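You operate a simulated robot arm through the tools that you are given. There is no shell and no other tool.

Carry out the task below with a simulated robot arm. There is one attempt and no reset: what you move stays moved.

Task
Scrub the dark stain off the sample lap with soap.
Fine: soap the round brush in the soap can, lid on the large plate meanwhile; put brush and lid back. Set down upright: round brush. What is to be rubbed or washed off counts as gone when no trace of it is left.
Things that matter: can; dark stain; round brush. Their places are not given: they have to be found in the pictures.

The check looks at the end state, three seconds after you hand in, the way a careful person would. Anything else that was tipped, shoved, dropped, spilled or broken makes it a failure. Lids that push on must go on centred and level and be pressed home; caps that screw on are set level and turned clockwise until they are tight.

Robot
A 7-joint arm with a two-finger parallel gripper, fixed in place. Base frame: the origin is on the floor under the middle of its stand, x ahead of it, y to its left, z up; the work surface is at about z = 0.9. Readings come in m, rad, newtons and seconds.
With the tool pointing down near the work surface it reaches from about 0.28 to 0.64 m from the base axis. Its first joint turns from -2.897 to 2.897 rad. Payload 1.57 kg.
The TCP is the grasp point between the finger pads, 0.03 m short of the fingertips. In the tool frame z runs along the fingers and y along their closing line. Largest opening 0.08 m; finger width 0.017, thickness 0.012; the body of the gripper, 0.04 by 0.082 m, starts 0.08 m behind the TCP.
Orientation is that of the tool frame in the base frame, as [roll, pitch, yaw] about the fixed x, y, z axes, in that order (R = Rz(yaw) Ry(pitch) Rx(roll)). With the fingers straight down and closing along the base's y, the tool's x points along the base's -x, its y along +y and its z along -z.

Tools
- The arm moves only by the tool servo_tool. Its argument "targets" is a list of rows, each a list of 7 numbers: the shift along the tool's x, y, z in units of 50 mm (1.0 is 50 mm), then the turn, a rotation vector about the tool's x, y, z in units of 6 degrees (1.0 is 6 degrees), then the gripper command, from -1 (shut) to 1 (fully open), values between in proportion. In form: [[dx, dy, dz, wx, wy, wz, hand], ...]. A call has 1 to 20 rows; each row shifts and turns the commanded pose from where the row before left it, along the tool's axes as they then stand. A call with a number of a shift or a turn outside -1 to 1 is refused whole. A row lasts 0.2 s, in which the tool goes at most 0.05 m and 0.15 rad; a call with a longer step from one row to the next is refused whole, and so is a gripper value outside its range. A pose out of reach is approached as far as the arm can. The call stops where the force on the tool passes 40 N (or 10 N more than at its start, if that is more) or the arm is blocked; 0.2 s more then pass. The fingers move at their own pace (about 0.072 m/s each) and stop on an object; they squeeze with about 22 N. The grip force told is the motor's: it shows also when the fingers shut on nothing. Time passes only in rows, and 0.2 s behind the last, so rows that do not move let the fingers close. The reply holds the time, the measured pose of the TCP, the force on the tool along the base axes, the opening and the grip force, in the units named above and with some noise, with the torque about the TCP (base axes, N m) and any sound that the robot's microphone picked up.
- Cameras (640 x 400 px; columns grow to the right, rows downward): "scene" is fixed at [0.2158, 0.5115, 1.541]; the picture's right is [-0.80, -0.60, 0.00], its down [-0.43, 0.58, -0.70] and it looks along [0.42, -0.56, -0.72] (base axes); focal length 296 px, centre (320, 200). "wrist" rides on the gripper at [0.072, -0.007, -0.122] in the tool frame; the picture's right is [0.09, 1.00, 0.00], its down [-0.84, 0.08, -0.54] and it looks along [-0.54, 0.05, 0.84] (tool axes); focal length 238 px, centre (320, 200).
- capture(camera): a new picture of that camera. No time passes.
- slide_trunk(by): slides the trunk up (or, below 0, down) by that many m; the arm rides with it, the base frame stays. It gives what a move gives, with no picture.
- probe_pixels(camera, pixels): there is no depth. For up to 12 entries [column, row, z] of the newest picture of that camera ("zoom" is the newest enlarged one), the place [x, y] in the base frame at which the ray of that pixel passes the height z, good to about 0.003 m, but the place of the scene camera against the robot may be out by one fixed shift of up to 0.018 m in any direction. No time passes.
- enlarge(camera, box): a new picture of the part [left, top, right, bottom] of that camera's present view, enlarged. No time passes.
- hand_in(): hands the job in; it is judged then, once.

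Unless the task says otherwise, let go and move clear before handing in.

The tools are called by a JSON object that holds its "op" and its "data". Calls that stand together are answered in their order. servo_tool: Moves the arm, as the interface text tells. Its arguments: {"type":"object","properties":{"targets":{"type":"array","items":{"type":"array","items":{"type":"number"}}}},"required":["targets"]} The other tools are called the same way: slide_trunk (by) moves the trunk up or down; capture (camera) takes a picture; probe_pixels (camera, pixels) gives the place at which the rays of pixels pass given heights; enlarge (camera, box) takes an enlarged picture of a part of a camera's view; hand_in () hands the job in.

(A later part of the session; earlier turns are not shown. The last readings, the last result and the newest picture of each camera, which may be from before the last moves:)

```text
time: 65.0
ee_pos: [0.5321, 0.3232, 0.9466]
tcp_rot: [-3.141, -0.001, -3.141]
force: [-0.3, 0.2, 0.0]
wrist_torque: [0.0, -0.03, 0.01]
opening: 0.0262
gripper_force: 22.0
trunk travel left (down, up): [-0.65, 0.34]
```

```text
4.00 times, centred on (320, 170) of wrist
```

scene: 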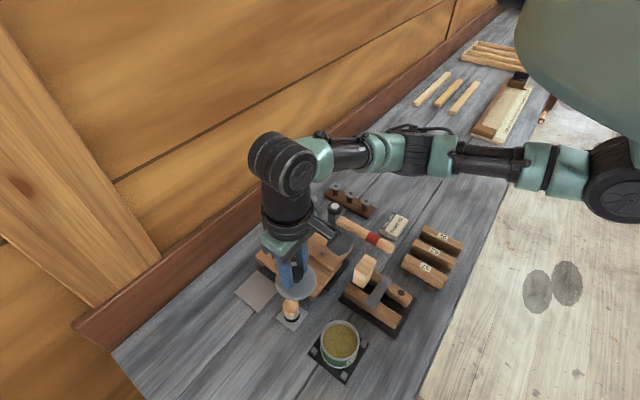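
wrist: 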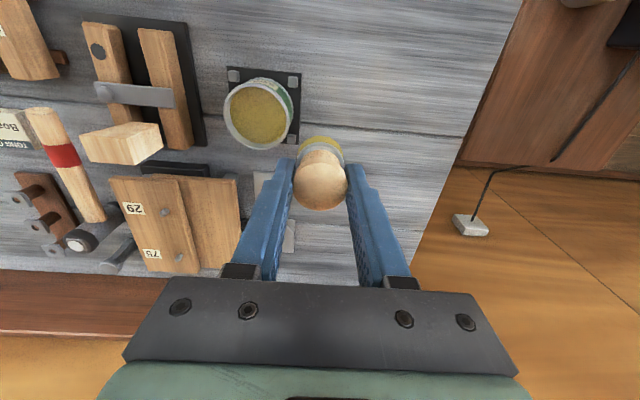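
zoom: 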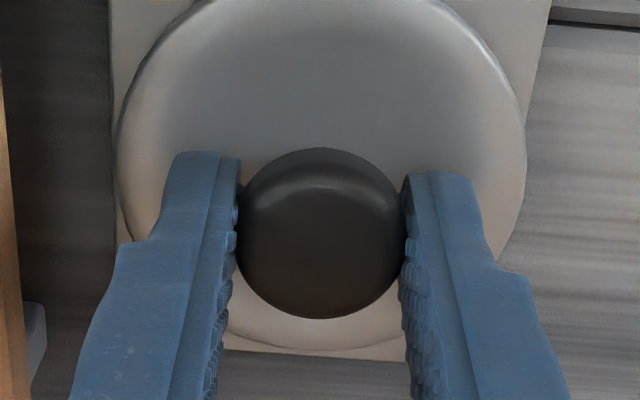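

The knob is gripped just as originally (26.2 mm). I'll lift the lid and carry it back above the can.

{"op": "servo_tool", "data": {"targets": [[0, 0, -0.2, 0, 0, 0, -1], [0, 0, -0.4, 0, 0, 0, -1], [0, 0, -0.6, 0, 0, 0, -1], [0, 0, -0.6, 0, 0, 0, -1], [0, 0, -0.6, 0, 0, 0, -1], [0.5, -0.02, -0.2, 0, 0, 0, -1], [0.5, -0.02, 0, 0, 0, 0, -1], [0.5, -0.02, 0, 0, 0, 0, -1], [0.5, -0.02, 0, 0, 0, 0, -1], [0, 0, 0, 0, 0, 0, -1]]}}

{"op": "capture", "data": {"camera": "wrist"}}

{"op": "capture", "data": {"camera": "scene"}}

```text
time: 67.2
ee_pos: [0.4311, 0.3198, 1.077]
tcp_rot: [3.141, 0.001, 3.14]
force: [0.5, 0.6, -0.4]
wrist_torque: [-0.01, 0.02, 0.01]
opening: 0.0261
gripper_force: 21.6
trunk travel left (down, up): [-0.65, 0.34]
```

```text
taken
```

wrist: 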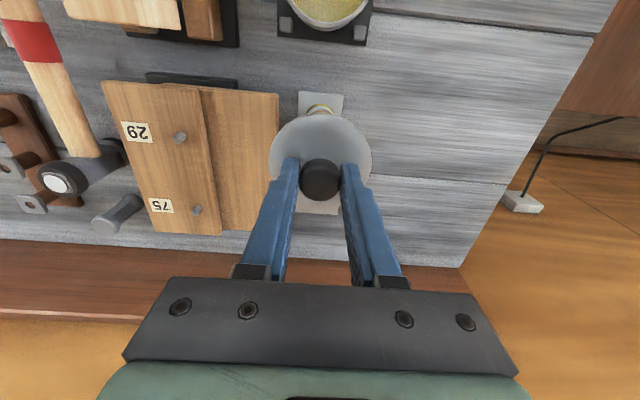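

```text
taken
```

scene: 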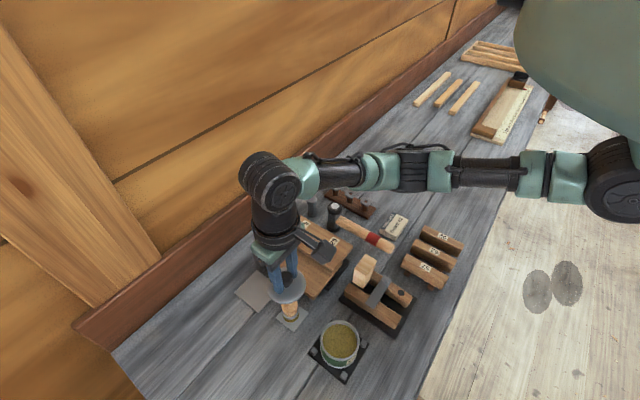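

The lid is held level and the can sits at scene (341,342). I'll move above the can and check alignment.

{"op": "servo_tool", "data": {"targets": [[0.48, -0.02, 0, 0, 0, 0, -1], [0.48, -0.02, 0, 0, 0, 0, -1], [0.48, -0.02, 0, 0, 0, 0, -1], [0.48, -0.02, 0, 0, 0, 0, -1], [0.48, -0.02, 0, 0, 0, 0, -1], [0, 0, 0, 0, 0, 0, -1], [0, 0, 0, 0, 0, 0, -1]]}}

{"op": "enlarge", "data": {"camera": "wrist", "box": [240, 50, 400, 210]}}

{"op": "enlarge", "data": {"camera": "scene", "box": [300, 300, 380, 370]}}

```text
time: 68.8
ee_pos: [0.311, 0.3155, 1.0776]
tcp_rot: [-3.141, 0.002, 3.139]
force: [0.3, 0.7, -0.2]
wrist_torque: [0.0, 0.04, 0.01]
opening: 0.0261
gripper_force: 21.9
trunk travel left (down, up): [-0.65, 0.34]
```

```text
2.50 times, centred on (320, 130) of wrist
```

zoom: 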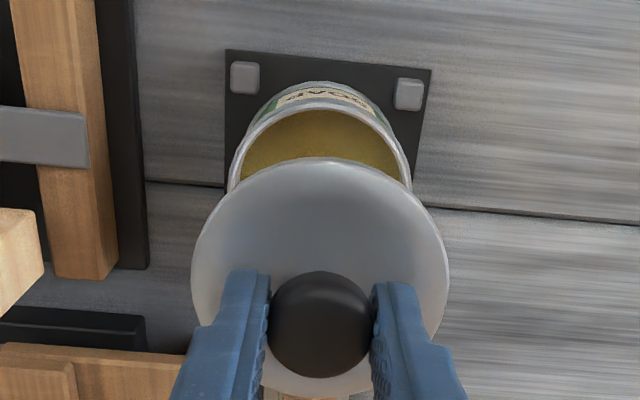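

```text
5.71 times, centred on (340, 335) of scene
```

zoom: 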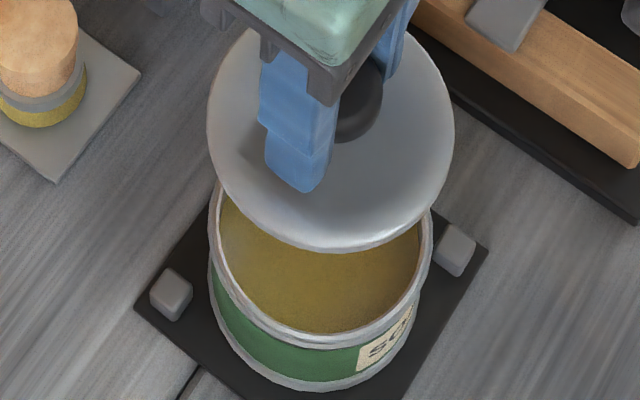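

The can hasn't moved (rim and corner blocks at the same scene pixels), and lid and rim are both centred at column 320. I'll lower to about 15 mm above the seat and re-check.

{"op": "servo_tool", "data": {"targets": [[0, 0, 0.4, 0, 0, 0, -1], [0, 0, 0.4, 0, 0, 0, -1], [0, 0, 0.3, 0, 0, 0, -1], [0, 0, 0.2, 0, 0, 0, -1], [0, 0, 0, 0, 0, 0, -1], [0, 0, 0, 0, 0, 0, -1]]}}

{"op": "enlarge", "data": {"camera": "wrist", "box": [240, 70, 400, 220]}}

{"op": "enlarge", "data": {"camera": "scene", "box": [300, 300, 380, 370]}}

{"op": "servo_tool", "data": {"targets": [[0, 0, 0, 0, 0, 0, -1]]}}

{"op": "servo_tool", "data": {"targets": [[0, 0, 0, 0, 0, 0, -1]]}}

```text
time: 70.2
ee_pos: [0.3112, 0.3163, 1.0121]
tcp_rot: [-3.141, 0.0, 3.141]
force: [-0.6, 0.2, -0.3]
wrist_torque: [-0.02, -0.01, -0.02]
opening: 0.0265
gripper_force: 21.6
trunk travel left (down, up): [-0.65, 0.34]
```

```text
2.67 times, centred on (320, 145) of wrist
```

zoom: 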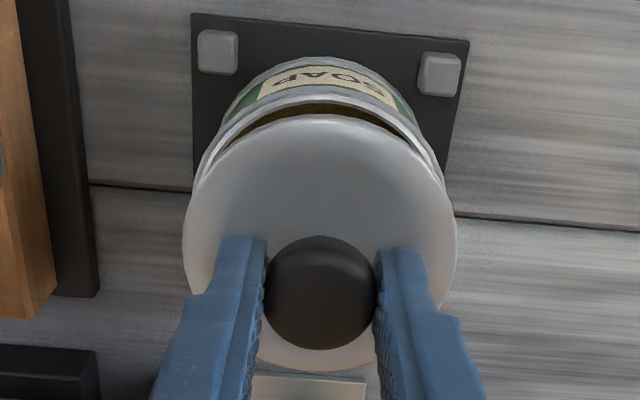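

```text
5.71 times, centred on (340, 335) of scene
```

zoom: 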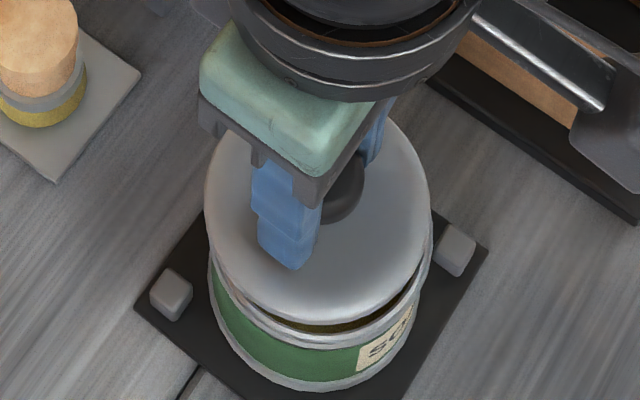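

```text
time: 70.6
ee_pos: [0.3121, 0.3153, 1.0122]
tcp_rot: [-3.141, 0.002, 3.141]
force: [-1.0, -1.0, -0.5]
wrist_torque: [0.01, 0.02, 0.01]
opening: 0.0263
gripper_force: 23.0
trunk travel left (down, up): [-0.65, 0.34]
```

```text
time: 71.0
ee_pos: [0.311, 0.3161, 1.0121]
tcp_rot: [-3.141, 0.002, 3.139]
force: [-0.4, 0.5, -0.2]
wrist_torque: [-0.03, -0.02, 0.01]
opening: 0.0263
gripper_force: 21.9
trunk travel left (down, up): [-0.65, 0.34]
```

Compared with the same-height view just after removal, I'm about 1 mm high in both x and y. I'll correct that and lower to the seat.

{"op": "servo_tool", "data": {"targets": [[0.02, -0.02, 0, 0, 0, 0, -1], [0, 0, 0.08, 0, 0, 0, -1], [0, 0, 0.08, 0, 0, 0, -1], [0, 0, 0.06, 0, 0, 0, -1], [0, 0, 0, 0, 0, 0, -1]]}}

{"op": "enlarge", "data": {"camera": "wrist", "box": [240, 70, 400, 220]}}

{"op": "enlarge", "data": {"camera": "scene", "box": [300, 300, 380, 370]}}

```text
time: 72.2
ee_pos: [0.3108, 0.3138, 1.0008]
tcp_rot: [3.14, 0.003, 3.141]
force: [-0.2, 0.1, -0.4]
wrist_torque: [0.0, 0.01, -0.03]
opening: 0.0266
gripper_force: 22.3
trunk travel left (down, up): [-0.65, 0.34]
```

```text
2.67 times, centred on (320, 145) of wrist
```

zoom: 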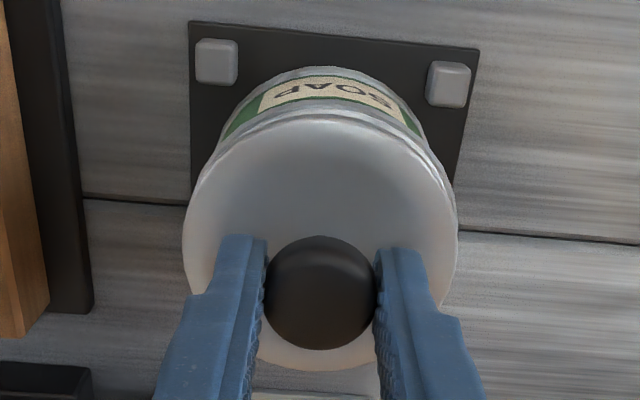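

```text
5.71 times, centred on (340, 335) of scene
```

zoom: 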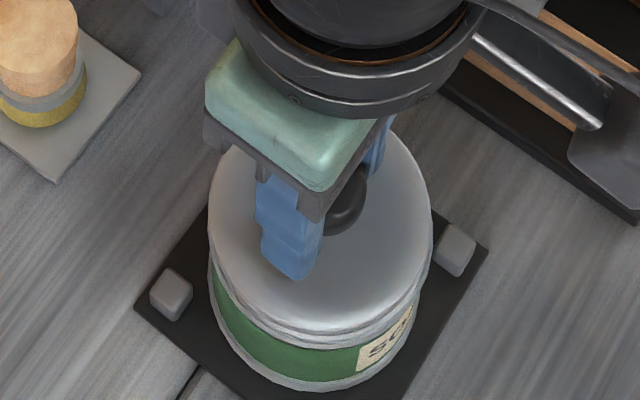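

The lid is centred just above the rim, about 4.5 mm from its seat. I'll press down gradually and listen for the snap.

{"op": "servo_tool", "data": {"targets": [[0, 0, 0.03, 0, 0, 0, -1], [0, 0, 0.03, 0, 0, 0, -1], [0, 0, 0.03, 0, 0, 0, -1], [0, 0, 0.02, 0, 0, 0, -1], [0, 0, 0, 0, 0, 0, -1]]}}

```text
time: 73.4
ee_pos: [0.3097, 0.3139, 0.9969]
tcp_rot: [3.139, 0.005, 3.138]
force: [-0.1, 3.4, 18.0]
wrist_torque: [0.08, 0.07, 0.01]
opening: 0.0266
gripper_force: 22.1
trunk travel left (down, up): [-0.65, 0.34]
```

Force is 18 N at z≈0.997, no snap yet. I'll press further.

{"op": "servo_tool", "data": {"targets": [[0, 0, 0.03, 0, 0, 0, -1], [0, 0, 0.03, 0, 0, 0, -1], [0, 0, 0.03, 0, 0, 0, -1], [0, 0, 0, 0, 0, 0, -1]]}}

{"op": "enlarge", "data": {"camera": "wrist", "box": [240, 70, 400, 220]}}

{"op": "enlarge", "data": {"camera": "scene", "box": [300, 300, 380, 370]}}

```text
time: 74.3
ee_pos: [0.3101, 0.3134, 0.9934]
tcp_rot: [3.135, 0.005, 3.139]
force: [-4.1, -4.1, 16.0]
wrist_torque: [-0.42, 0.19, -0.03]
opening: 0.0267
gripper_force: 22.1
trunk travel left (down, up): [-0.65, 0.34]
stopped in row 4: the force on the tool passed its limit at 41 N (the readings are from after the stop); the commanded pose is now the measured one
```

```text
2.67 times, centred on (320, 145) of wrist
```

zoom: 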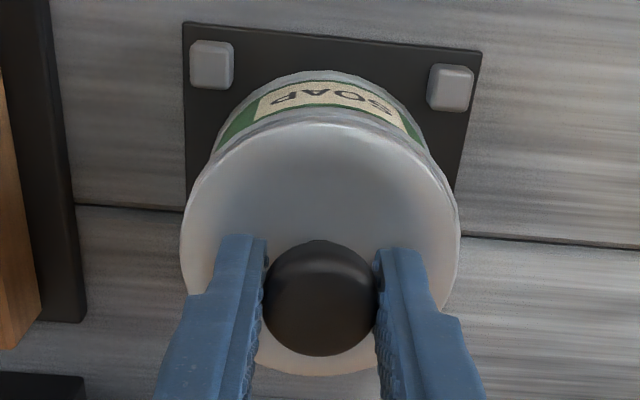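

```text
5.71 times, centred on (340, 335) of scene
```

zoom: 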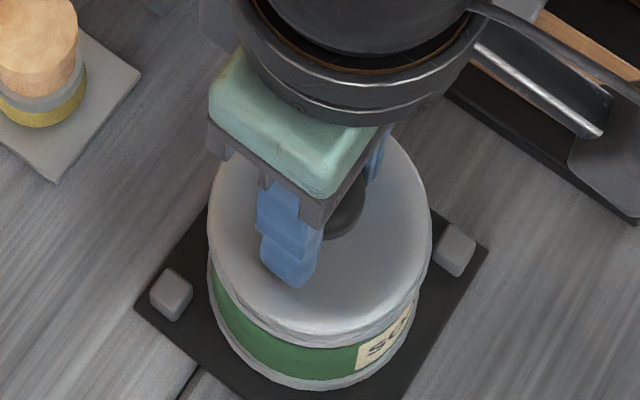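

No snap was heard, and the knob slid up a few mm in the fingers under 41 N. I'll release it, rise, and look before pressing on the knob top with closed fingers.

{"op": "servo_tool", "data": {"targets": [[0, 0, -0.02, 0, 0, 0, -1], [0, 0, 0, 0, 0, 0, 0.15], [0, 0, 0, 0, 0, 0, 0.15], [0, 0, 0, 0, 0, 0, 0.15]]}}

{"op": "servo_tool", "data": {"targets": [[0, 0, -0.2, 0.06, 0.03, 0, 0.15], [0, 0, -0.4, 0, 0, 0, 0.15], [0, 0, -0.4, 0, 0, 0, 0.15], [0, 0, 0, 0, 0, 0, 0.15]]}}

{"op": "enlarge", "data": {"camera": "wrist", "box": [240, 70, 400, 220]}}

{"op": "enlarge", "data": {"camera": "scene", "box": [300, 300, 380, 370]}}

```text
time: 75.3
ee_pos: [0.3114, 0.3143, 0.9951]
tcp_rot: [3.134, 0.006, 3.139]
force: [0.6, 9.2, 17.1]
wrist_torque: [0.09, 0.02, -0.02]
opening: 0.0415
gripper_force: 0.0
trunk travel left (down, up): [-0.65, 0.34]
```

```text
time: 76.3
ee_pos: [0.3114, 0.3166, 1.0436]
tcp_rot: [3.141, 0.002, 3.137]
force: [-0.2, 0.3, -0.4]
wrist_torque: [-0.04, 0.01, 0.01]
opening: 0.0461
gripper_force: 0.0
trunk travel left (down, up): [-0.65, 0.34]
```

```text
2.67 times, centred on (320, 145) of wrist
```

zoom: 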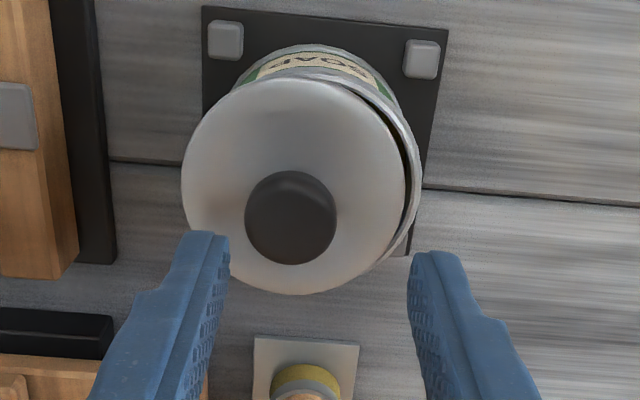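

```text
5.71 times, centred on (340, 335) of scene
```

zoom: 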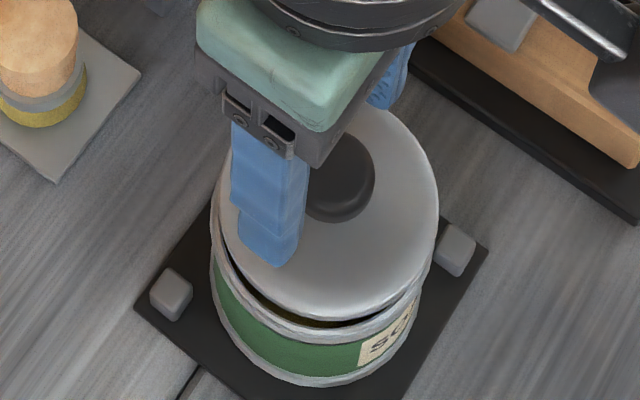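

Opening dragged the lid about 8 mm toward −y; it now lies off-centre on the rim (knob at zoom (290,218)). I'll re-align over the knob and re-grip it a little higher.

{"op": "servo_tool", "data": {"targets": [[0.01, -0.18, 0, 0, 0, 0, 0.2], [0, 0, 0.25, 0, 0, 0, 0.2], [0, 0, 0.2, 0, 0, 0, 0.2], [0, 0, 0.15, 0, 0, 0, 0.2], [0, 0, 0, 0, 0, 0, 0.2]]}}

{"op": "enlarge", "data": {"camera": "wrist", "box": [240, 100, 400, 220]}}

{"op": "enlarge", "data": {"camera": "scene", "box": [300, 300, 380, 370]}}

```text
time: 77.5
ee_pos: [0.3116, 0.3072, 1.0134]
tcp_rot: [3.139, 0.001, 3.14]
force: [0.5, 0.2, 0.1]
wrist_torque: [0.01, -0.02, -0.01]
opening: 0.048
gripper_force: 0.1
trunk travel left (down, up): [-0.65, 0.34]
```

```text
3.33 times, centred on (320, 160) of wrist
```

zoom: 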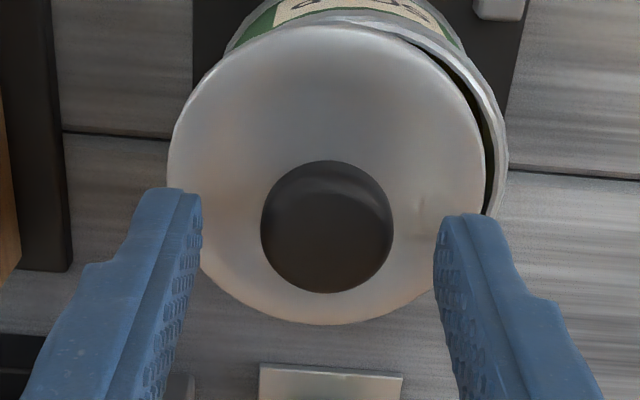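

```text
5.71 times, centred on (340, 335) of scene
```

zoom: 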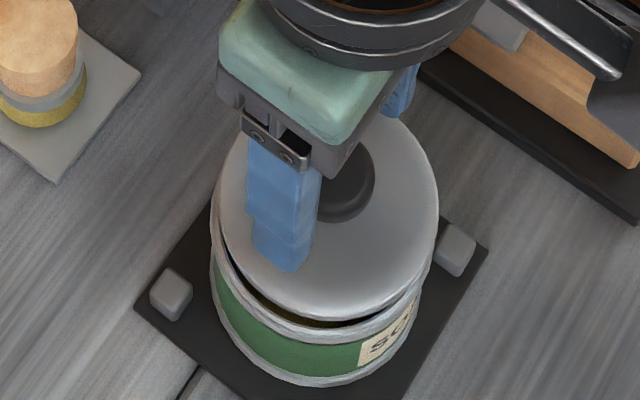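

The knob (327,227) is 2 mm to the high-y side of the finger midpoint, with its top near z≈0.982. I'll shift, lower 12 mm and close on it.

{"op": "servo_tool", "data": {"targets": [[0, 0.04, 0, 0, 0, 0, 0.2], [0, 0, 0.12, 0, 0, 0, 0.2], [0, 0, 0.1, 0, 0, 0, 0.2], [0, 0, 0, 0, 0, 0, 0.2]]}}

{"op": "enlarge", "data": {"camera": "wrist", "box": [240, 100, 400, 220]}}

```text
time: 78.5
ee_pos: [0.3114, 0.3084, 1.003]
tcp_rot: [-3.141, 0.002, 3.138]
force: [0.9, 0.7, -0.6]
wrist_torque: [-0.01, -0.02, -0.01]
opening: 0.0479
gripper_force: 0.1
trunk travel left (down, up): [-0.65, 0.34]
```

```text
3.33 times, centred on (320, 160) of wrist
```

zoom: 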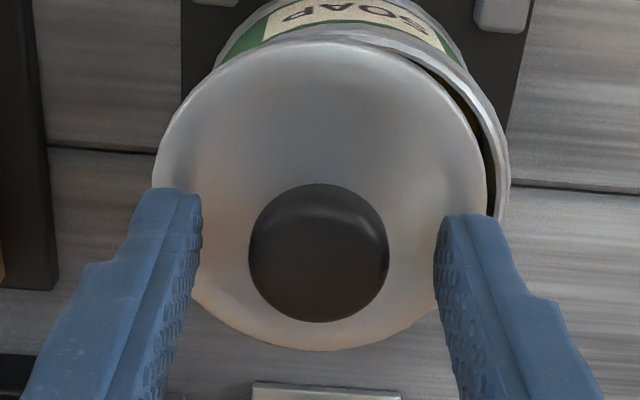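

The knob is centred (319 vs 318). I'll lower 1.5 mm more, close, and lift slightly.

{"op": "servo_tool", "data": {"targets": [[0, 0, 0.03, 0, 0, 0, 0.2], [0, 0, 0, 0, 0, 0, 0.2], [0, 0, 0, 0, 0, 0, -1], [0, 0, 0, 0, 0, 0, -1], [0, 0, 0, 0, 0, 0, -1], [0, 0, 0, 0, 0, 0, -1]]}}

{"op": "enlarge", "data": {"camera": "wrist", "box": [240, 100, 400, 220]}}

{"op": "enlarge", "data": {"camera": "scene", "box": [300, 300, 380, 370]}}

```text
time: 79.9
ee_pos: [0.3117, 0.3076, 1.0007]
tcp_rot: [-3.141, 0.002, 3.137]
force: [-0.2, 0.4, 0.4]
wrist_torque: [0.0, 0.02, 0.02]
opening: 0.0263
gripper_force: 21.4
trunk travel left (down, up): [-0.65, 0.34]
```

```text
3.33 times, centred on (320, 160) of wrist
```

zoom: 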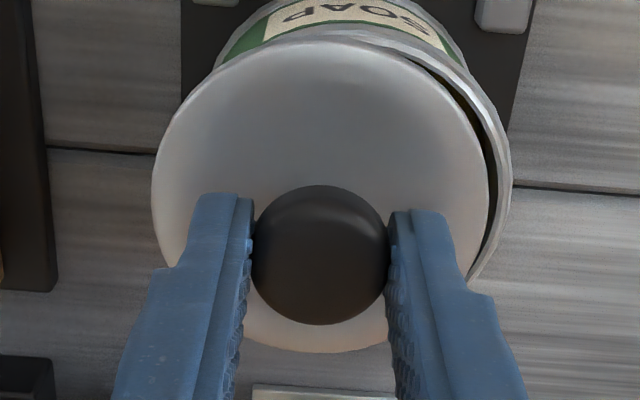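

```text
5.71 times, centred on (340, 335) of scene
```

zoom: 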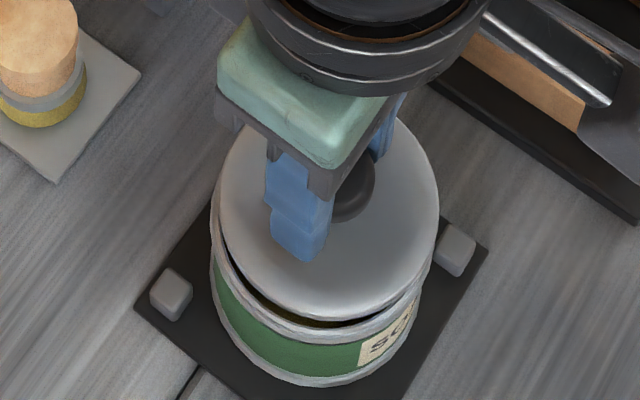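

Gripped at 26.3 mm. I'll lift the lid clear of the rim, shift it +7 mm in y back over the can centre and compare the views.

{"op": "servo_tool", "data": {"targets": [[0, 0, -0.15, 0, 0, 0, -1], [0, 0, -0.15, 0, 0, 0, -1], [0, 0, -0.1, 0, 0, 0, -1], [0.01, 0.13, 0, 0, 0, 0, -1], [0, 0, 0, 0, 0, 0, -1], [0, 0, 0, 0, 0, 0, -1]]}}

{"op": "enlarge", "data": {"camera": "wrist", "box": [240, 70, 400, 220]}}

{"op": "enlarge", "data": {"camera": "scene", "box": [300, 300, 380, 370]}}

{"op": "servo_tool", "data": {"targets": [[0, 0, 0, 0, 0, 0, -1]]}}

{"op": "servo_tool", "data": {"targets": [[0, 0, 0, 0, 0, 0, -1]]}}

```text
time: 81.3
ee_pos: [0.3105, 0.3134, 1.0213]
tcp_rot: [3.141, 0.002, 3.137]
force: [0.0, -0.3, -1.1]
wrist_torque: [-0.01, 0.02, 0.01]
opening: 0.026
gripper_force: 22.1
trunk travel left (down, up): [-0.65, 0.34]
```

```text
2.67 times, centred on (320, 145) of wrist
```

zoom: 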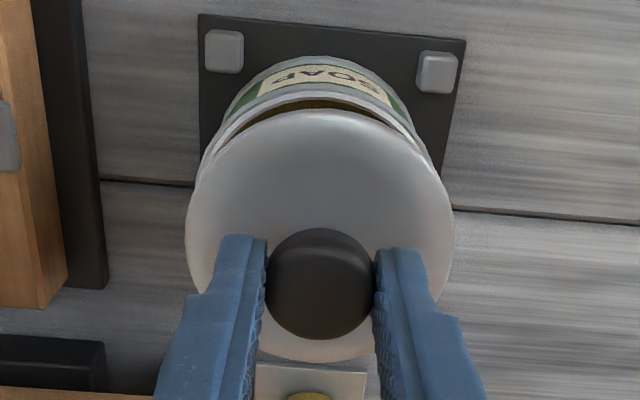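

```text
5.71 times, centred on (340, 335) of scene
```

zoom: 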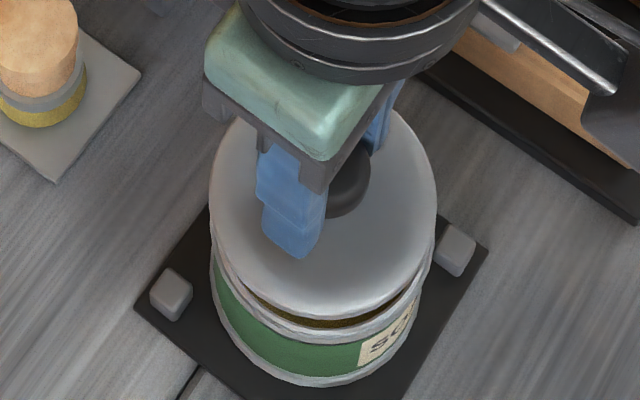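

```text
time: 81.7
ee_pos: [0.3108, 0.3141, 1.0202]
tcp_rot: [3.14, 0.001, 3.138]
force: [0.2, -0.3, -1.2]
wrist_torque: [0.0, 0.01, 0.01]
opening: 0.0264
gripper_force: 21.5
trunk travel left (down, up): [-0.65, 0.34]
```

```text
time: 82.1
ee_pos: [0.3098, 0.3143, 1.0221]
tcp_rot: [3.141, 0.001, 3.138]
force: [0.1, 0.5, 0.3]
wrist_torque: [0.01, -0.01, -0.03]
opening: 0.0262
gripper_force: 22.2
trunk travel left (down, up): [-0.65, 0.34]
```

The lid hangs level and centred over the can again (x matches the original view, y within 0.3 mm), gripped about 2 mm higher than before. I'll lower it gently until light contact only.

{"op": "servo_tool", "data": {"targets": [[0, 0.008, 0.1, 0, 0, 0, -1], [0, 0, 0.1, 0, 0, 0, -1], [0, 0, 0.1, 0, 0, 0, -1], [0, 0, 0.06, 0, 0, 0, -1], [0, 0, 0, 0, 0, 0, -1]]}}

{"op": "enlarge", "data": {"camera": "wrist", "box": [240, 70, 400, 220]}}

{"op": "enlarge", "data": {"camera": "scene", "box": [300, 300, 380, 370]}}

```text
time: 83.3
ee_pos: [0.3121, 0.3152, 1.0022]
tcp_rot: [-3.14, 0.002, 3.139]
force: [0.3, -0.1, -0.1]
wrist_torque: [0.04, -0.02, -0.02]
opening: 0.0264
gripper_force: 21.9
trunk travel left (down, up): [-0.65, 0.34]
```

```text
2.67 times, centred on (320, 145) of wrist
```

zoom: 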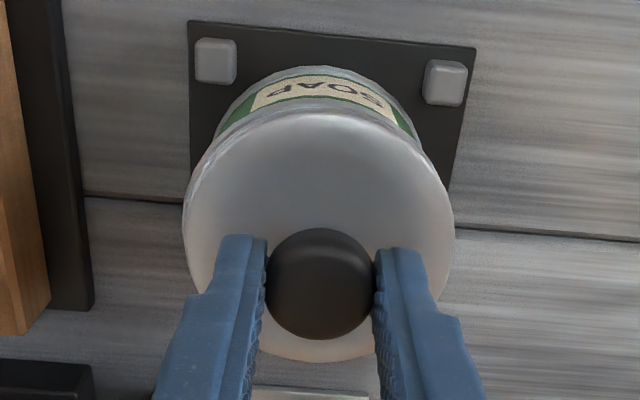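

```text
5.71 times, centred on (340, 335) of scene
```

zoom: 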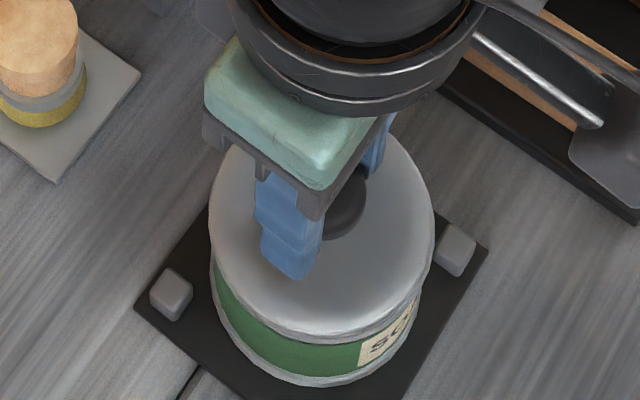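

The lid is about 3.5 mm above its seat; the rim line shows a bit more on the left than the right. I'll enlarge to compare both sides.

{"op": "enlarge", "data": {"camera": "wrist", "box": [265, 95, 385, 170]}}

{"op": "enlarge", "data": {"camera": "scene", "box": [320, 325, 365, 365]}}

{"op": "servo_tool", "data": {"targets": [[0, 0, 0, 0, 0, 0, -1]]}}

{"op": "servo_tool", "data": {"targets": [[0, 0, 0, 0, 0, 0, -1]]}}

```text
5.33 times, centred on (325, 132) of wrist
```

zoom: 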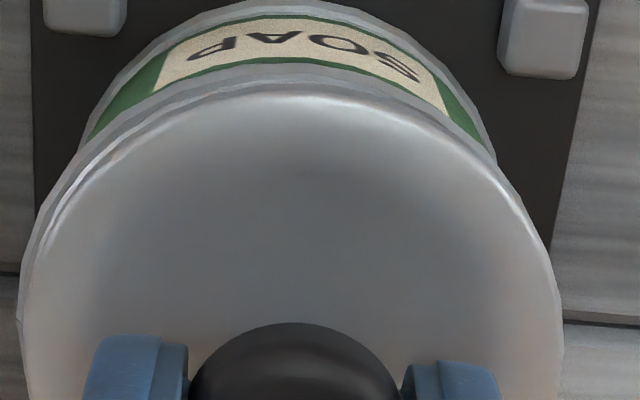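

```text
10.00 times, centred on (342, 345) of scene
```

zoom: 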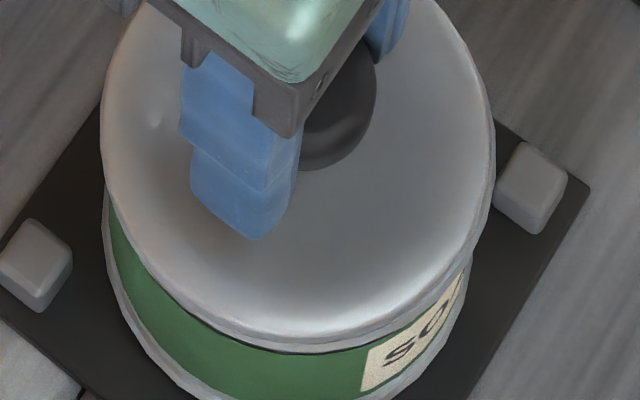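

```text
time: 83.7
ee_pos: [0.3104, 0.3151, 1.0028]
tcp_rot: [3.14, 0.003, 3.139]
force: [0.3, -0.3, 0.9]
wrist_torque: [0.05, 0.02, 0.0]
opening: 0.0263
gripper_force: 22.0
trunk travel left (down, up): [-0.65, 0.34]
```

```text
time: 84.1
ee_pos: [0.3108, 0.3148, 1.0033]
tcp_rot: [-3.141, 0.003, 3.139]
force: [0.9, -0.1, -0.5]
wrist_torque: [0.0, -0.02, 0.02]
opening: 0.0262
gripper_force: 21.8
trunk travel left (down, up): [-0.65, 0.34]
```

The readings average (0.311, 0.315), close to the original seat (0.3105, 0.3148); rim visibility suggests going back about 0.4 mm in y. I'll correct and lower to light contact.

{"op": "servo_tool", "data": {"targets": [[0.006, -0.008, 0.02, 0, 0, 0, -1], [0, 0, 0.02, 0, 0, 0, -1], [0, 0, 0.02, 0, 0, 0, -1], [0, 0, 0, 0, 0, 0, -1]]}}

```text
time: 85.1
ee_pos: [0.3098, 0.3137, 1.0012]
tcp_rot: [3.139, 0.003, 3.138]
force: [0.3, -1.3, 10.0]
wrist_torque: [-0.05, 0.03, -0.01]
opening: 0.0263
gripper_force: 22.3
trunk travel left (down, up): [-0.65, 0.34]
```

Light contact: 10 N at z≈1.001, about 2 mm above the seated height, so the lid rests on the rim unpressed. I'll relieve the force, open, and rise without touching the lid.

{"op": "servo_tool", "data": {"targets": [[0, 0, -0.026, 0, 0, 0, -1], [0, 0, 0, 0, 0, 0, -1], [0, 0, 0, 0, 0, 0, -1]]}}

{"op": "enlarge", "data": {"camera": "wrist", "box": [265, 95, 385, 170]}}

```text
time: 85.9
ee_pos: [0.3095, 0.315, 1.0017]
tcp_rot: [-3.14, 0.001, 3.139]
force: [0.8, -0.2, 0.2]
wrist_torque: [-0.02, -0.03, -0.02]
opening: 0.0266
gripper_force: 22.0
trunk travel left (down, up): [-0.65, 0.34]
```

```text
5.33 times, centred on (325, 132) of wrist
```

zoom: 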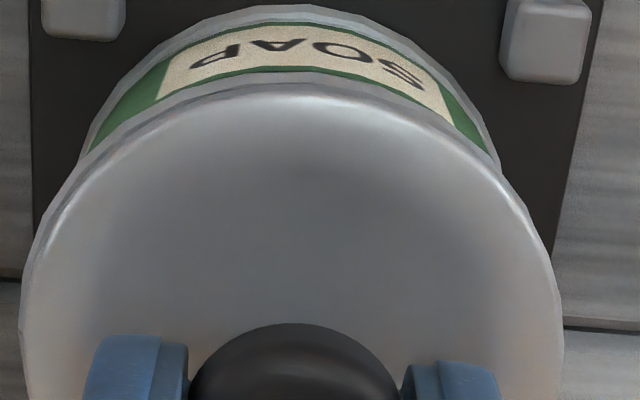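

The rim band is now symmetrical on both sides with zero force. I'll open the fingers and rise above the knob.

{"op": "servo_tool", "data": {"targets": [[0, 0, 0, 0, 0, 0, 0.1], [0, 0, 0, 0, 0, 0, 0.1], [0, 0, 0, 0, 0, 0, 0.1]]}}

{"op": "enlarge", "data": {"camera": "wrist", "box": [240, 70, 400, 220]}}

```text
time: 86.7
ee_pos: [0.3106, 0.314, 1.0013]
tcp_rot: [-3.14, 0.002, 3.138]
force: [1.0, -0.2, 0.2]
wrist_torque: [0.01, 0.04, -0.01]
opening: 0.0443
gripper_force: 0.0
trunk travel left (down, up): [-0.65, 0.34]
heard: snap
```

```text
2.67 times, centred on (320, 145) of wrist
```

zoom: 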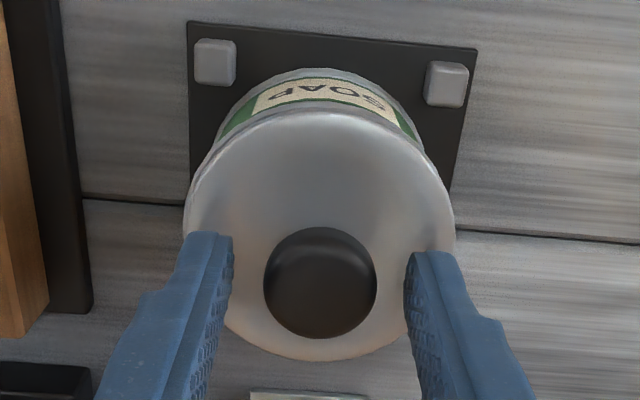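

A snap was heard as the lid settled on release. I'll rise, close the fingers, and press on the knob's top to make sure it's home.

{"op": "servo_tool", "data": {"targets": [[0, 0, -0.2, 0, 0, 0, 0.1], [0, 0, -0.4, 0, 0, 0, 0.1], [0, 0, -0.3, 0, 0, 0, 0.1], [0, 0, 0, 0, 0, 0, -1], [0, 0, 0, 0, 0, 0, -1], [0, 0, 0, 0, 0, 0, -1], [0, 0, 0, 0, 0, 0, -1]]}}

{"op": "enlarge", "data": {"camera": "wrist", "box": [240, 70, 400, 220]}}

{"op": "enlarge", "data": {"camera": "scene", "box": [300, 300, 380, 370]}}

```text
time: 88.3
ee_pos: [0.3105, 0.3158, 1.0461]
tcp_rot: [-3.14, 0.002, 3.139]
force: [0.4, 0.6, 1.4]
wrist_torque: [0.0, 0.0, -0.01]
opening: 0.0
gripper_force: 21.6
trunk travel left (down, up): [-0.65, 0.34]
```

```text
2.67 times, centred on (320, 145) of wrist
```

zoom: 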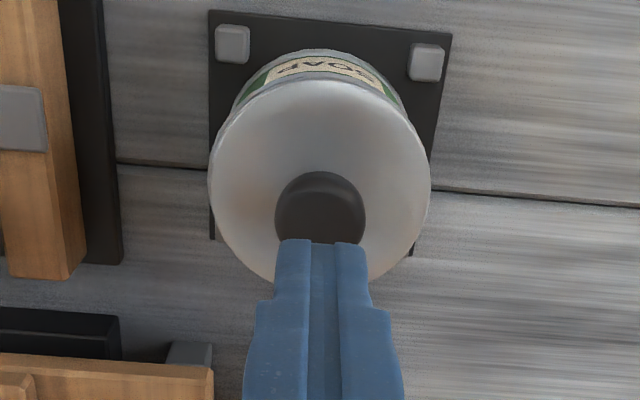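

```text
5.71 times, centred on (340, 335) of scene
```

zoom: 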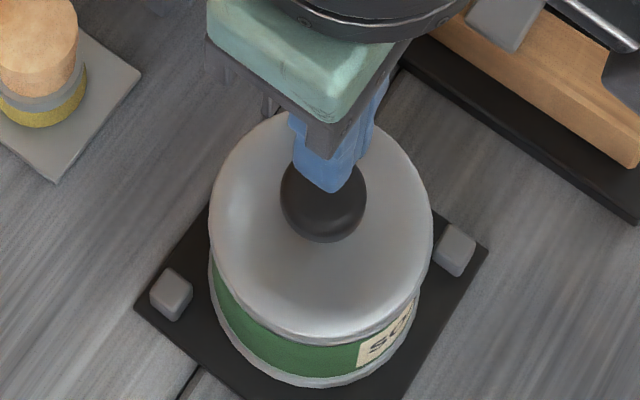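

The lid looks centred and level on the can. I'll lower the closed fingertips onto the knob's top.

{"op": "servo_tool", "data": {"targets": [[0, 0, 0.3, 0, 0, 0, -1], [0, 0, 0.2, 0, 0, 0, -1], [0, 0, 0.1, 0, 0, 0, -1], [0, 0, 0.06, 0, 0, 0, -1], [0, 0, 0, 0, 0, 0, -1]]}}

{"op": "enlarge", "data": {"camera": "scene", "box": [300, 300, 380, 370]}}

{"op": "enlarge", "data": {"camera": "wrist", "box": [240, 70, 400, 220]}}

```text
time: 89.4
ee_pos: [0.3097, 0.3124, 1.017]
tcp_rot: [3.131, 0.009, 3.141]
force: [-7.0, -5.7, 20.1]
wrist_torque: [-0.15, 0.26, 0.0]
opening: 0.0
gripper_force: 21.3
trunk travel left (down, up): [-0.65, 0.34]
stopped in row 5: the force on the tool passed its limit at 42 N (the readings are from after the stop); the commanded pose is now the measured one
```

```text
5.71 times, centred on (340, 335) of scene
```

zoom: 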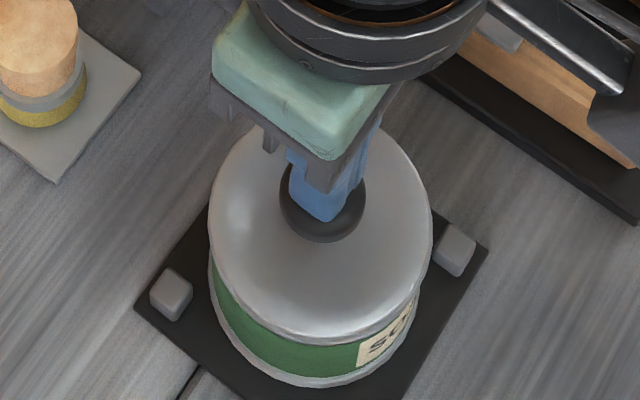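

```text
2.67 times, centred on (320, 145) of wrist
```

zoom: 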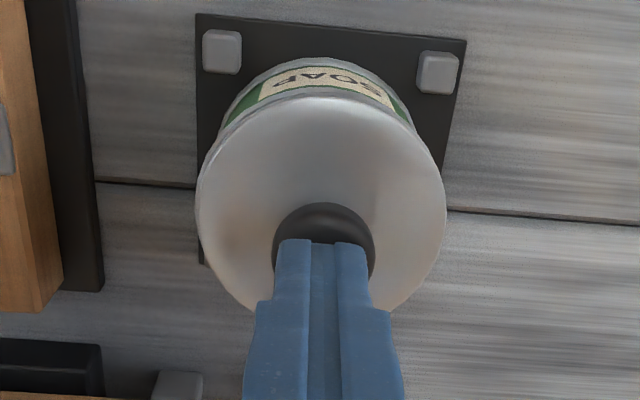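

Contact on the knob at TCP z≈1.017 with 42 N and no further movement; no second snap. I'll lift off and compare the lid with the original seated view.

{"op": "servo_tool", "data": {"targets": [[0, 0, -0.1, 0.07, 0.04, 0, -1], [0, 0, -0.4, 0, 0, 0, -1], [0, 0, -0.5, 0, 0, 0, -1], [-0.5, 0, -0.5, 0, 0, 0, -1], [-0.5, -0.5, 0, 0, 0, 0, -1], [-0.5, -0.5, 0, 0, 0, 0, -1], [0, 0, 0, 0, 0, 0, -1]]}}

{"op": "enlarge", "data": {"camera": "scene", "box": [280, 300, 400, 390]}}

{"op": "enlarge", "data": {"camera": "scene", "box": [220, 180, 420, 390]}}

```text
time: 91.0
ee_pos: [0.3857, 0.2629, 1.0932]
tcp_rot: [3.141, 0.001, 3.138]
force: [-0.1, 0.9, 0.2]
wrist_torque: [0.05, 0.01, 0.01]
opening: 0.0001
gripper_force: 21.2
trunk travel left (down, up): [-0.65, 0.34]
```

```text
4.44 times, centred on (340, 345) of scene
```

zoom: 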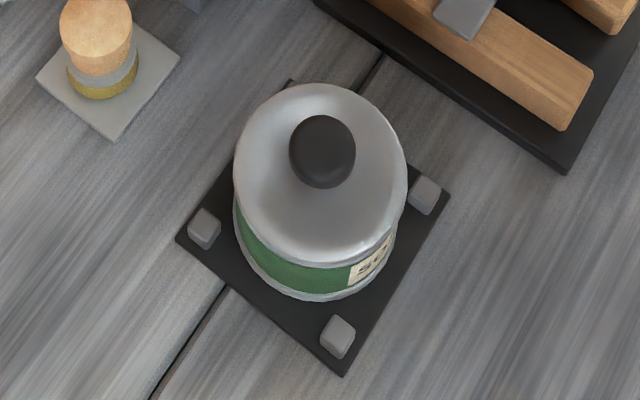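

```text
1.90 times, centred on (320, 285) of scene
```

zoom: 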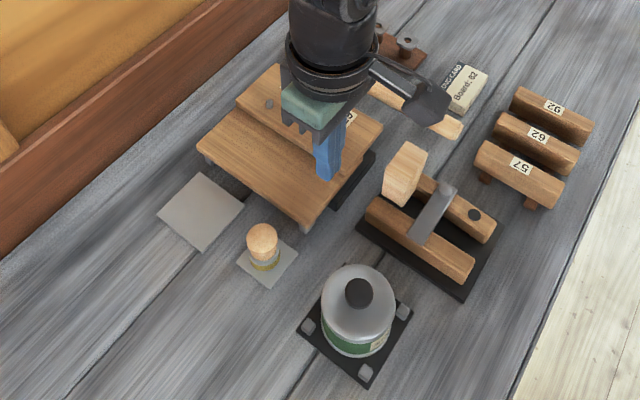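

The lid is centred, but I want to compare its height precisely with the original; I'll take the same enlargement box as at t≈5 s.

{"op": "enlarge", "data": {"camera": "scene", "box": [310, 310, 390, 370]}}

{"op": "enlarge", "data": {"camera": "scene", "box": [322, 340, 362, 370]}}

{"op": "capture", "data": {"camera": "wrist"}}

```text
6.67 times, centred on (350, 340) of scene
```

zoom: 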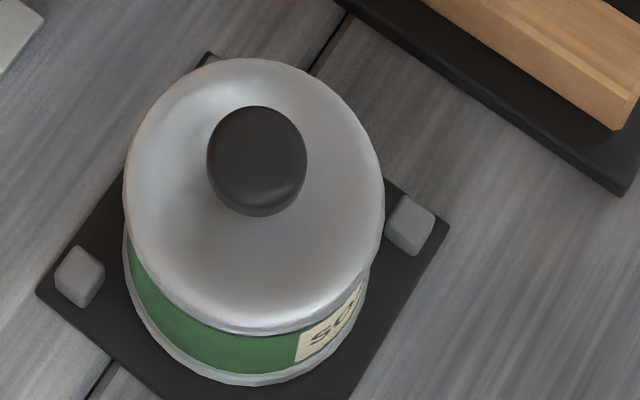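

```text
13.33 times, centred on (342, 355) of scene
```

zoom: 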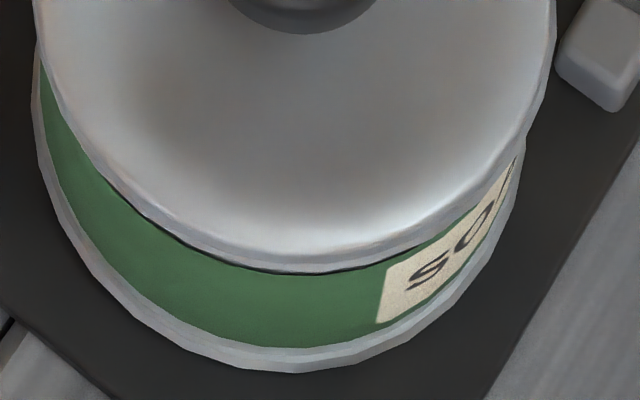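

```text
taken
```

wrist: 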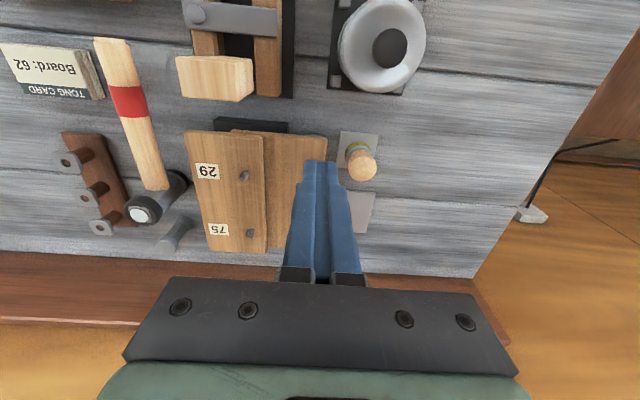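

The lid's edges and knob match the original seated view within a pixel (knob bottom ≈216 vs 217, right edge 307 vs 308). To be thorough I'll return to the original hover pose over the can and compare the wrist view too.

{"op": "servo_tool", "data": {"targets": [[0.5, 0.34, -0.1, 0, 0, 0, 1], [0.5, 0.34, -0.1, 0, 0, 0, 1], [0.5, 0.34, -0.08, 0, 0, 0, 1], [0.03, 0, 0, 0, 0, 0, 1], [0, 0, 0, 0, 0, 0, 1], [0, 0, 0, 0, 0, 0, 1]]}}

{"op": "enlarge", "data": {"camera": "wrist", "box": [250, 60, 410, 160]}}

{"op": "enlarge", "data": {"camera": "scene", "box": [280, 300, 400, 390]}}

```text
time: 92.4
ee_pos: [0.3082, 0.3149, 1.1074]
tcp_rot: [3.138, 0.0, 3.138]
force: [0.7, 1.0, 0.2]
wrist_torque: [0.0, 0.01, 0.0]
opening: 0.0803
gripper_force: 0.1
trunk travel left (down, up): [-0.65, 0.34]
```

```text
4.00 times, centred on (330, 110) of wrist
```

zoom: 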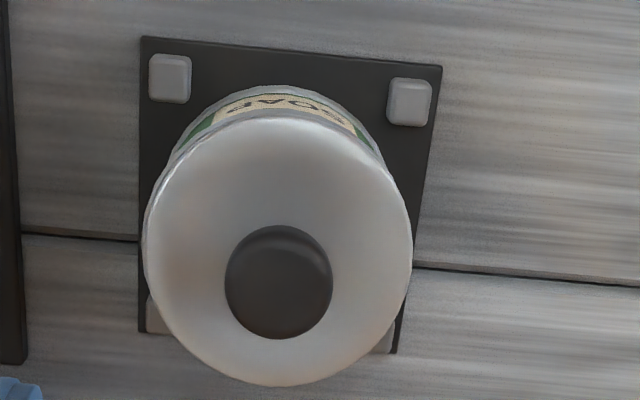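

```text
4.44 times, centred on (340, 345) of scene
```

zoom: 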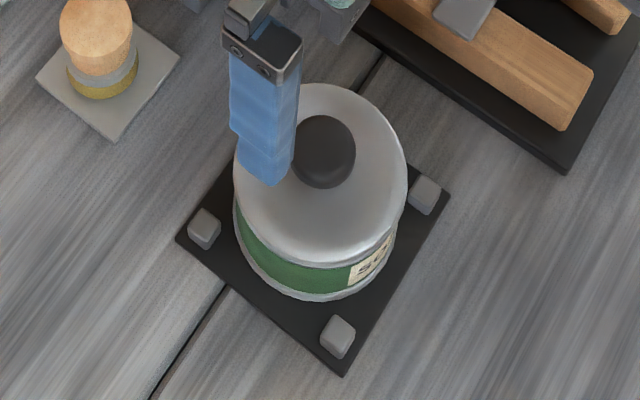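

Relative to its plate, the lid's width and position match the original view (differences fit a ~2 mm pose offset), so it's seated. As a final check I'll re-grip the knob lightly and test with a very small upward tug, which shows whether it's latched.

{"op": "servo_tool", "data": {"targets": [[0, 0, 0.4, 0.03, 0, 0.03, 0.15], [0, 0, 0.5, 0, 0, 0, 0.15], [0, 0, 0.5, 0, 0, 0, 0.15], [0, 0, 0.4, 0, 0, 0, 0.15], [0, 0, 0, 0, 0, 0, 0.15]]}}

{"op": "enlarge", "data": {"camera": "wrist", "box": [240, 120, 400, 220]}}

```text
time: 93.6
ee_pos: [0.3109, 0.3145, 1.0157]
tcp_rot: [-3.139, 0.001, 3.135]
force: [-0.6, 0.4, -1.2]
wrist_torque: [-0.02, 0.02, 0.0]
opening: 0.046
gripper_force: 0.1
trunk travel left (down, up): [-0.65, 0.34]
```

```text
4.00 times, centred on (320, 170) of wrist
```

zoom: 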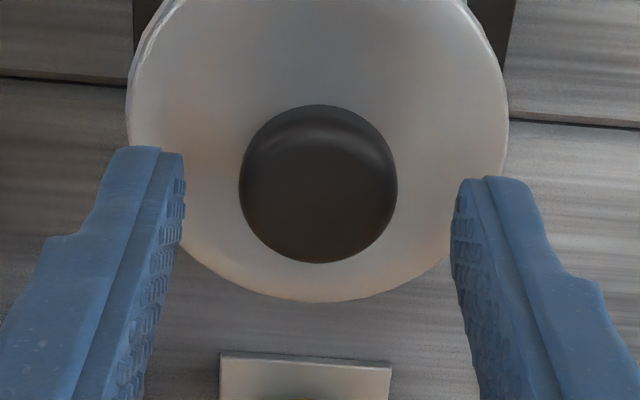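

The knob is centred between the fingers and its size (158 px) equals the original view at this height. I'll lower to the original grip height and close.

{"op": "servo_tool", "data": {"targets": [[0, 0, 0.17, 0, 0, 0, 0.15], [0, 0, 0.17, 0, 0, 0, 0.15], [0, 0, 0, 0, 0, 0, 0.15], [0, 0, 0, 0, 0, 0, -1], [0, 0, 0, 0, 0, 0, -1], [0, 0, 0, 0, 0, 0, -1]]}}

{"op": "enlarge", "data": {"camera": "wrist", "box": [240, 120, 400, 220]}}

```text
time: 95.0
ee_pos: [0.3116, 0.3148, 0.9982]
tcp_rot: [-3.14, 0.0, 3.135]
force: [-0.1, 0.3, -1.5]
wrist_torque: [-0.03, 0.03, 0.02]
opening: 0.0264
gripper_force: 21.8
trunk travel left (down, up): [-0.65, 0.34]
```

```text
4.00 times, centred on (320, 170) of wrist
```

zoom: 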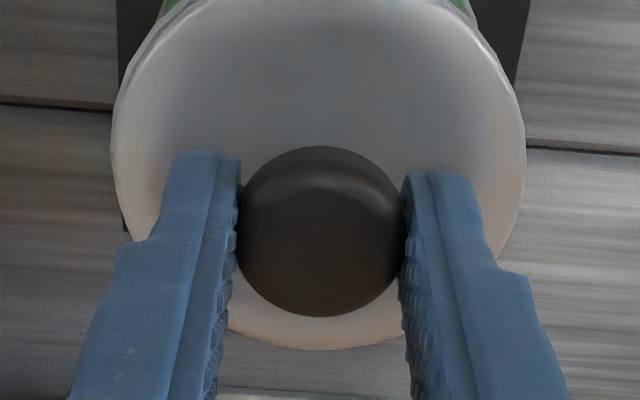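

The knob and the table seam both sit at the same pixels as in the original grip view, so the lid is at its original height. Now a 1 mm tug to test the latch.

{"op": "servo_tool", "data": {"targets": [[0, 0, -0.02, 0, 0, 0, -1], [0, 0, 0, 0, 0, 0, -1], [0, 0, 0, 0, 0, 0, -1]]}}

```text
time: 95.8
ee_pos: [0.3109, 0.317, 0.9998]
tcp_rot: [-3.137, 0.002, 3.135]
force: [-0.3, -0.5, 0.4]
wrist_torque: [0.01, 0.03, -0.01]
opening: 0.0259
gripper_force: 21.9
trunk travel left (down, up): [-0.65, 0.34]
heard: snap
```

The tiny tug gave a snap with no lasting force, so it had been latched and I've just unlatched it by about 1 mm. I'll push it straight back down with the grip and listen for the snap.

{"op": "servo_tool", "data": {"targets": [[0, 0, 0.02, 0, 0, 0, -1], [0, 0, 0.02, 0, 0, 0, -1], [0, 0, 0, 0, 0, 0, -1], [0, 0, 0, 0, 0, 0, -1]]}}

{"op": "enlarge", "data": {"camera": "wrist", "box": [240, 120, 400, 220]}}

```text
time: 96.8
ee_pos: [0.3101, 0.3167, 0.997]
tcp_rot: [3.141, 0.004, 3.135]
force: [1.6, 2.1, 5.8]
wrist_torque: [0.05, -0.01, -0.01]
opening: 0.0264
gripper_force: 22.1
trunk travel left (down, up): [-0.65, 0.34]
```

```text
4.00 times, centred on (320, 170) of wrist
```

zoom: 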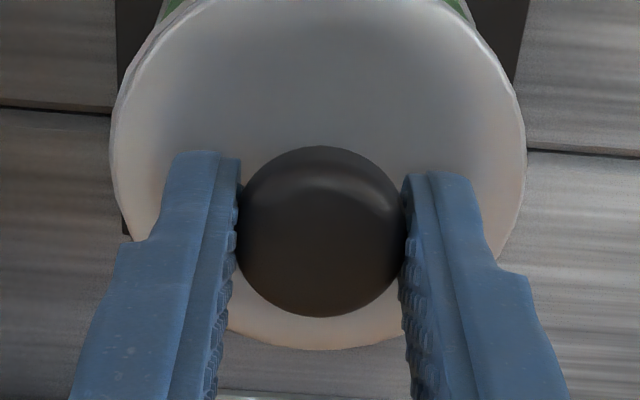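

5.8 N at z≈0.997, no snap yet. I'll add a bit more press.

{"op": "servo_tool", "data": {"targets": [[0, 0, 0.02, 0, 0, 0, -1], [0, 0, 0.02, 0, 0, 0, -1], [0, 0, 0, 0, 0, 0, -1], [0, 0, 0, 0, 0, 0, -1]]}}

{"op": "enlarge", "data": {"camera": "wrist", "box": [265, 95, 385, 170]}}

{"op": "enlarge", "data": {"camera": "scene", "box": [322, 340, 362, 370]}}

```text
time: 97.8
ee_pos: [0.3103, 0.3155, 0.9968]
tcp_rot: [3.139, 0.006, 3.132]
force: [1.3, 6.1, 27.0]
wrist_torque: [0.17, -0.04, -0.01]
opening: 0.0263
gripper_force: 21.5
trunk travel left (down, up): [-0.65, 0.34]
```

```text
5.33 times, centred on (325, 132) of wrist
```

zoom: 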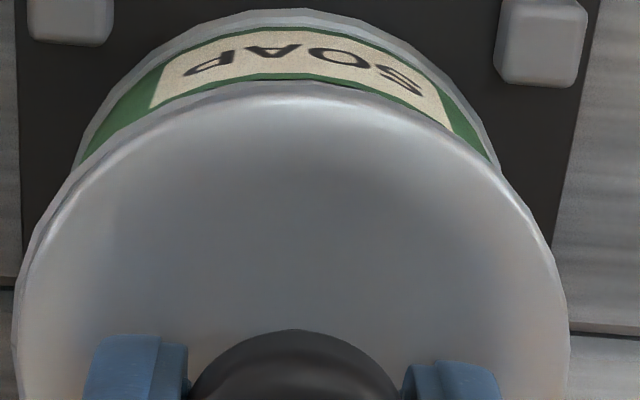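

```text
13.33 times, centred on (342, 355) of scene
```

zoom: 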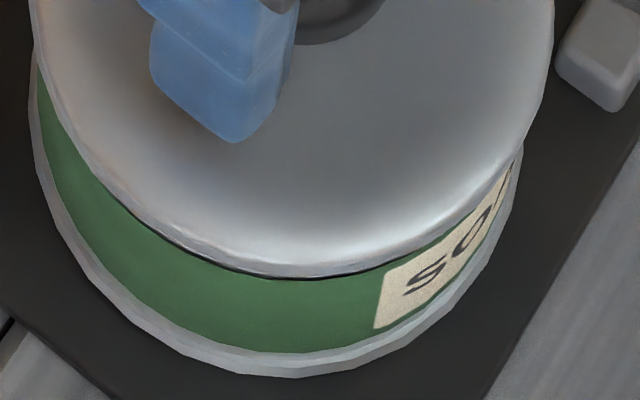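

27 N and no snap while held; earlier the snap came on release, when the lid could centre itself. I'll ease the force to about zero and release it the same way.

{"op": "servo_tool", "data": {"targets": [[0, 0, -0.02, 0, 0, 0, -1], [0, 0, -0.02, 0, 0, 0, -1], [0, 0, -0.01, 0, 0, 0, -1], [0, 0, 0, 0, 0, 0, -1], [0, 0, 0, 0, 0, 0, -1]]}}

```text
time: 99.0
ee_pos: [0.3093, 0.3146, 0.9968]
tcp_rot: [-3.137, 0.0, 3.137]
force: [-0.4, -0.3, 1.0]
wrist_torque: [0.0, 0.03, -0.02]
opening: 0.0263
gripper_force: 22.3
trunk travel left (down, up): [-0.65, 0.34]
```

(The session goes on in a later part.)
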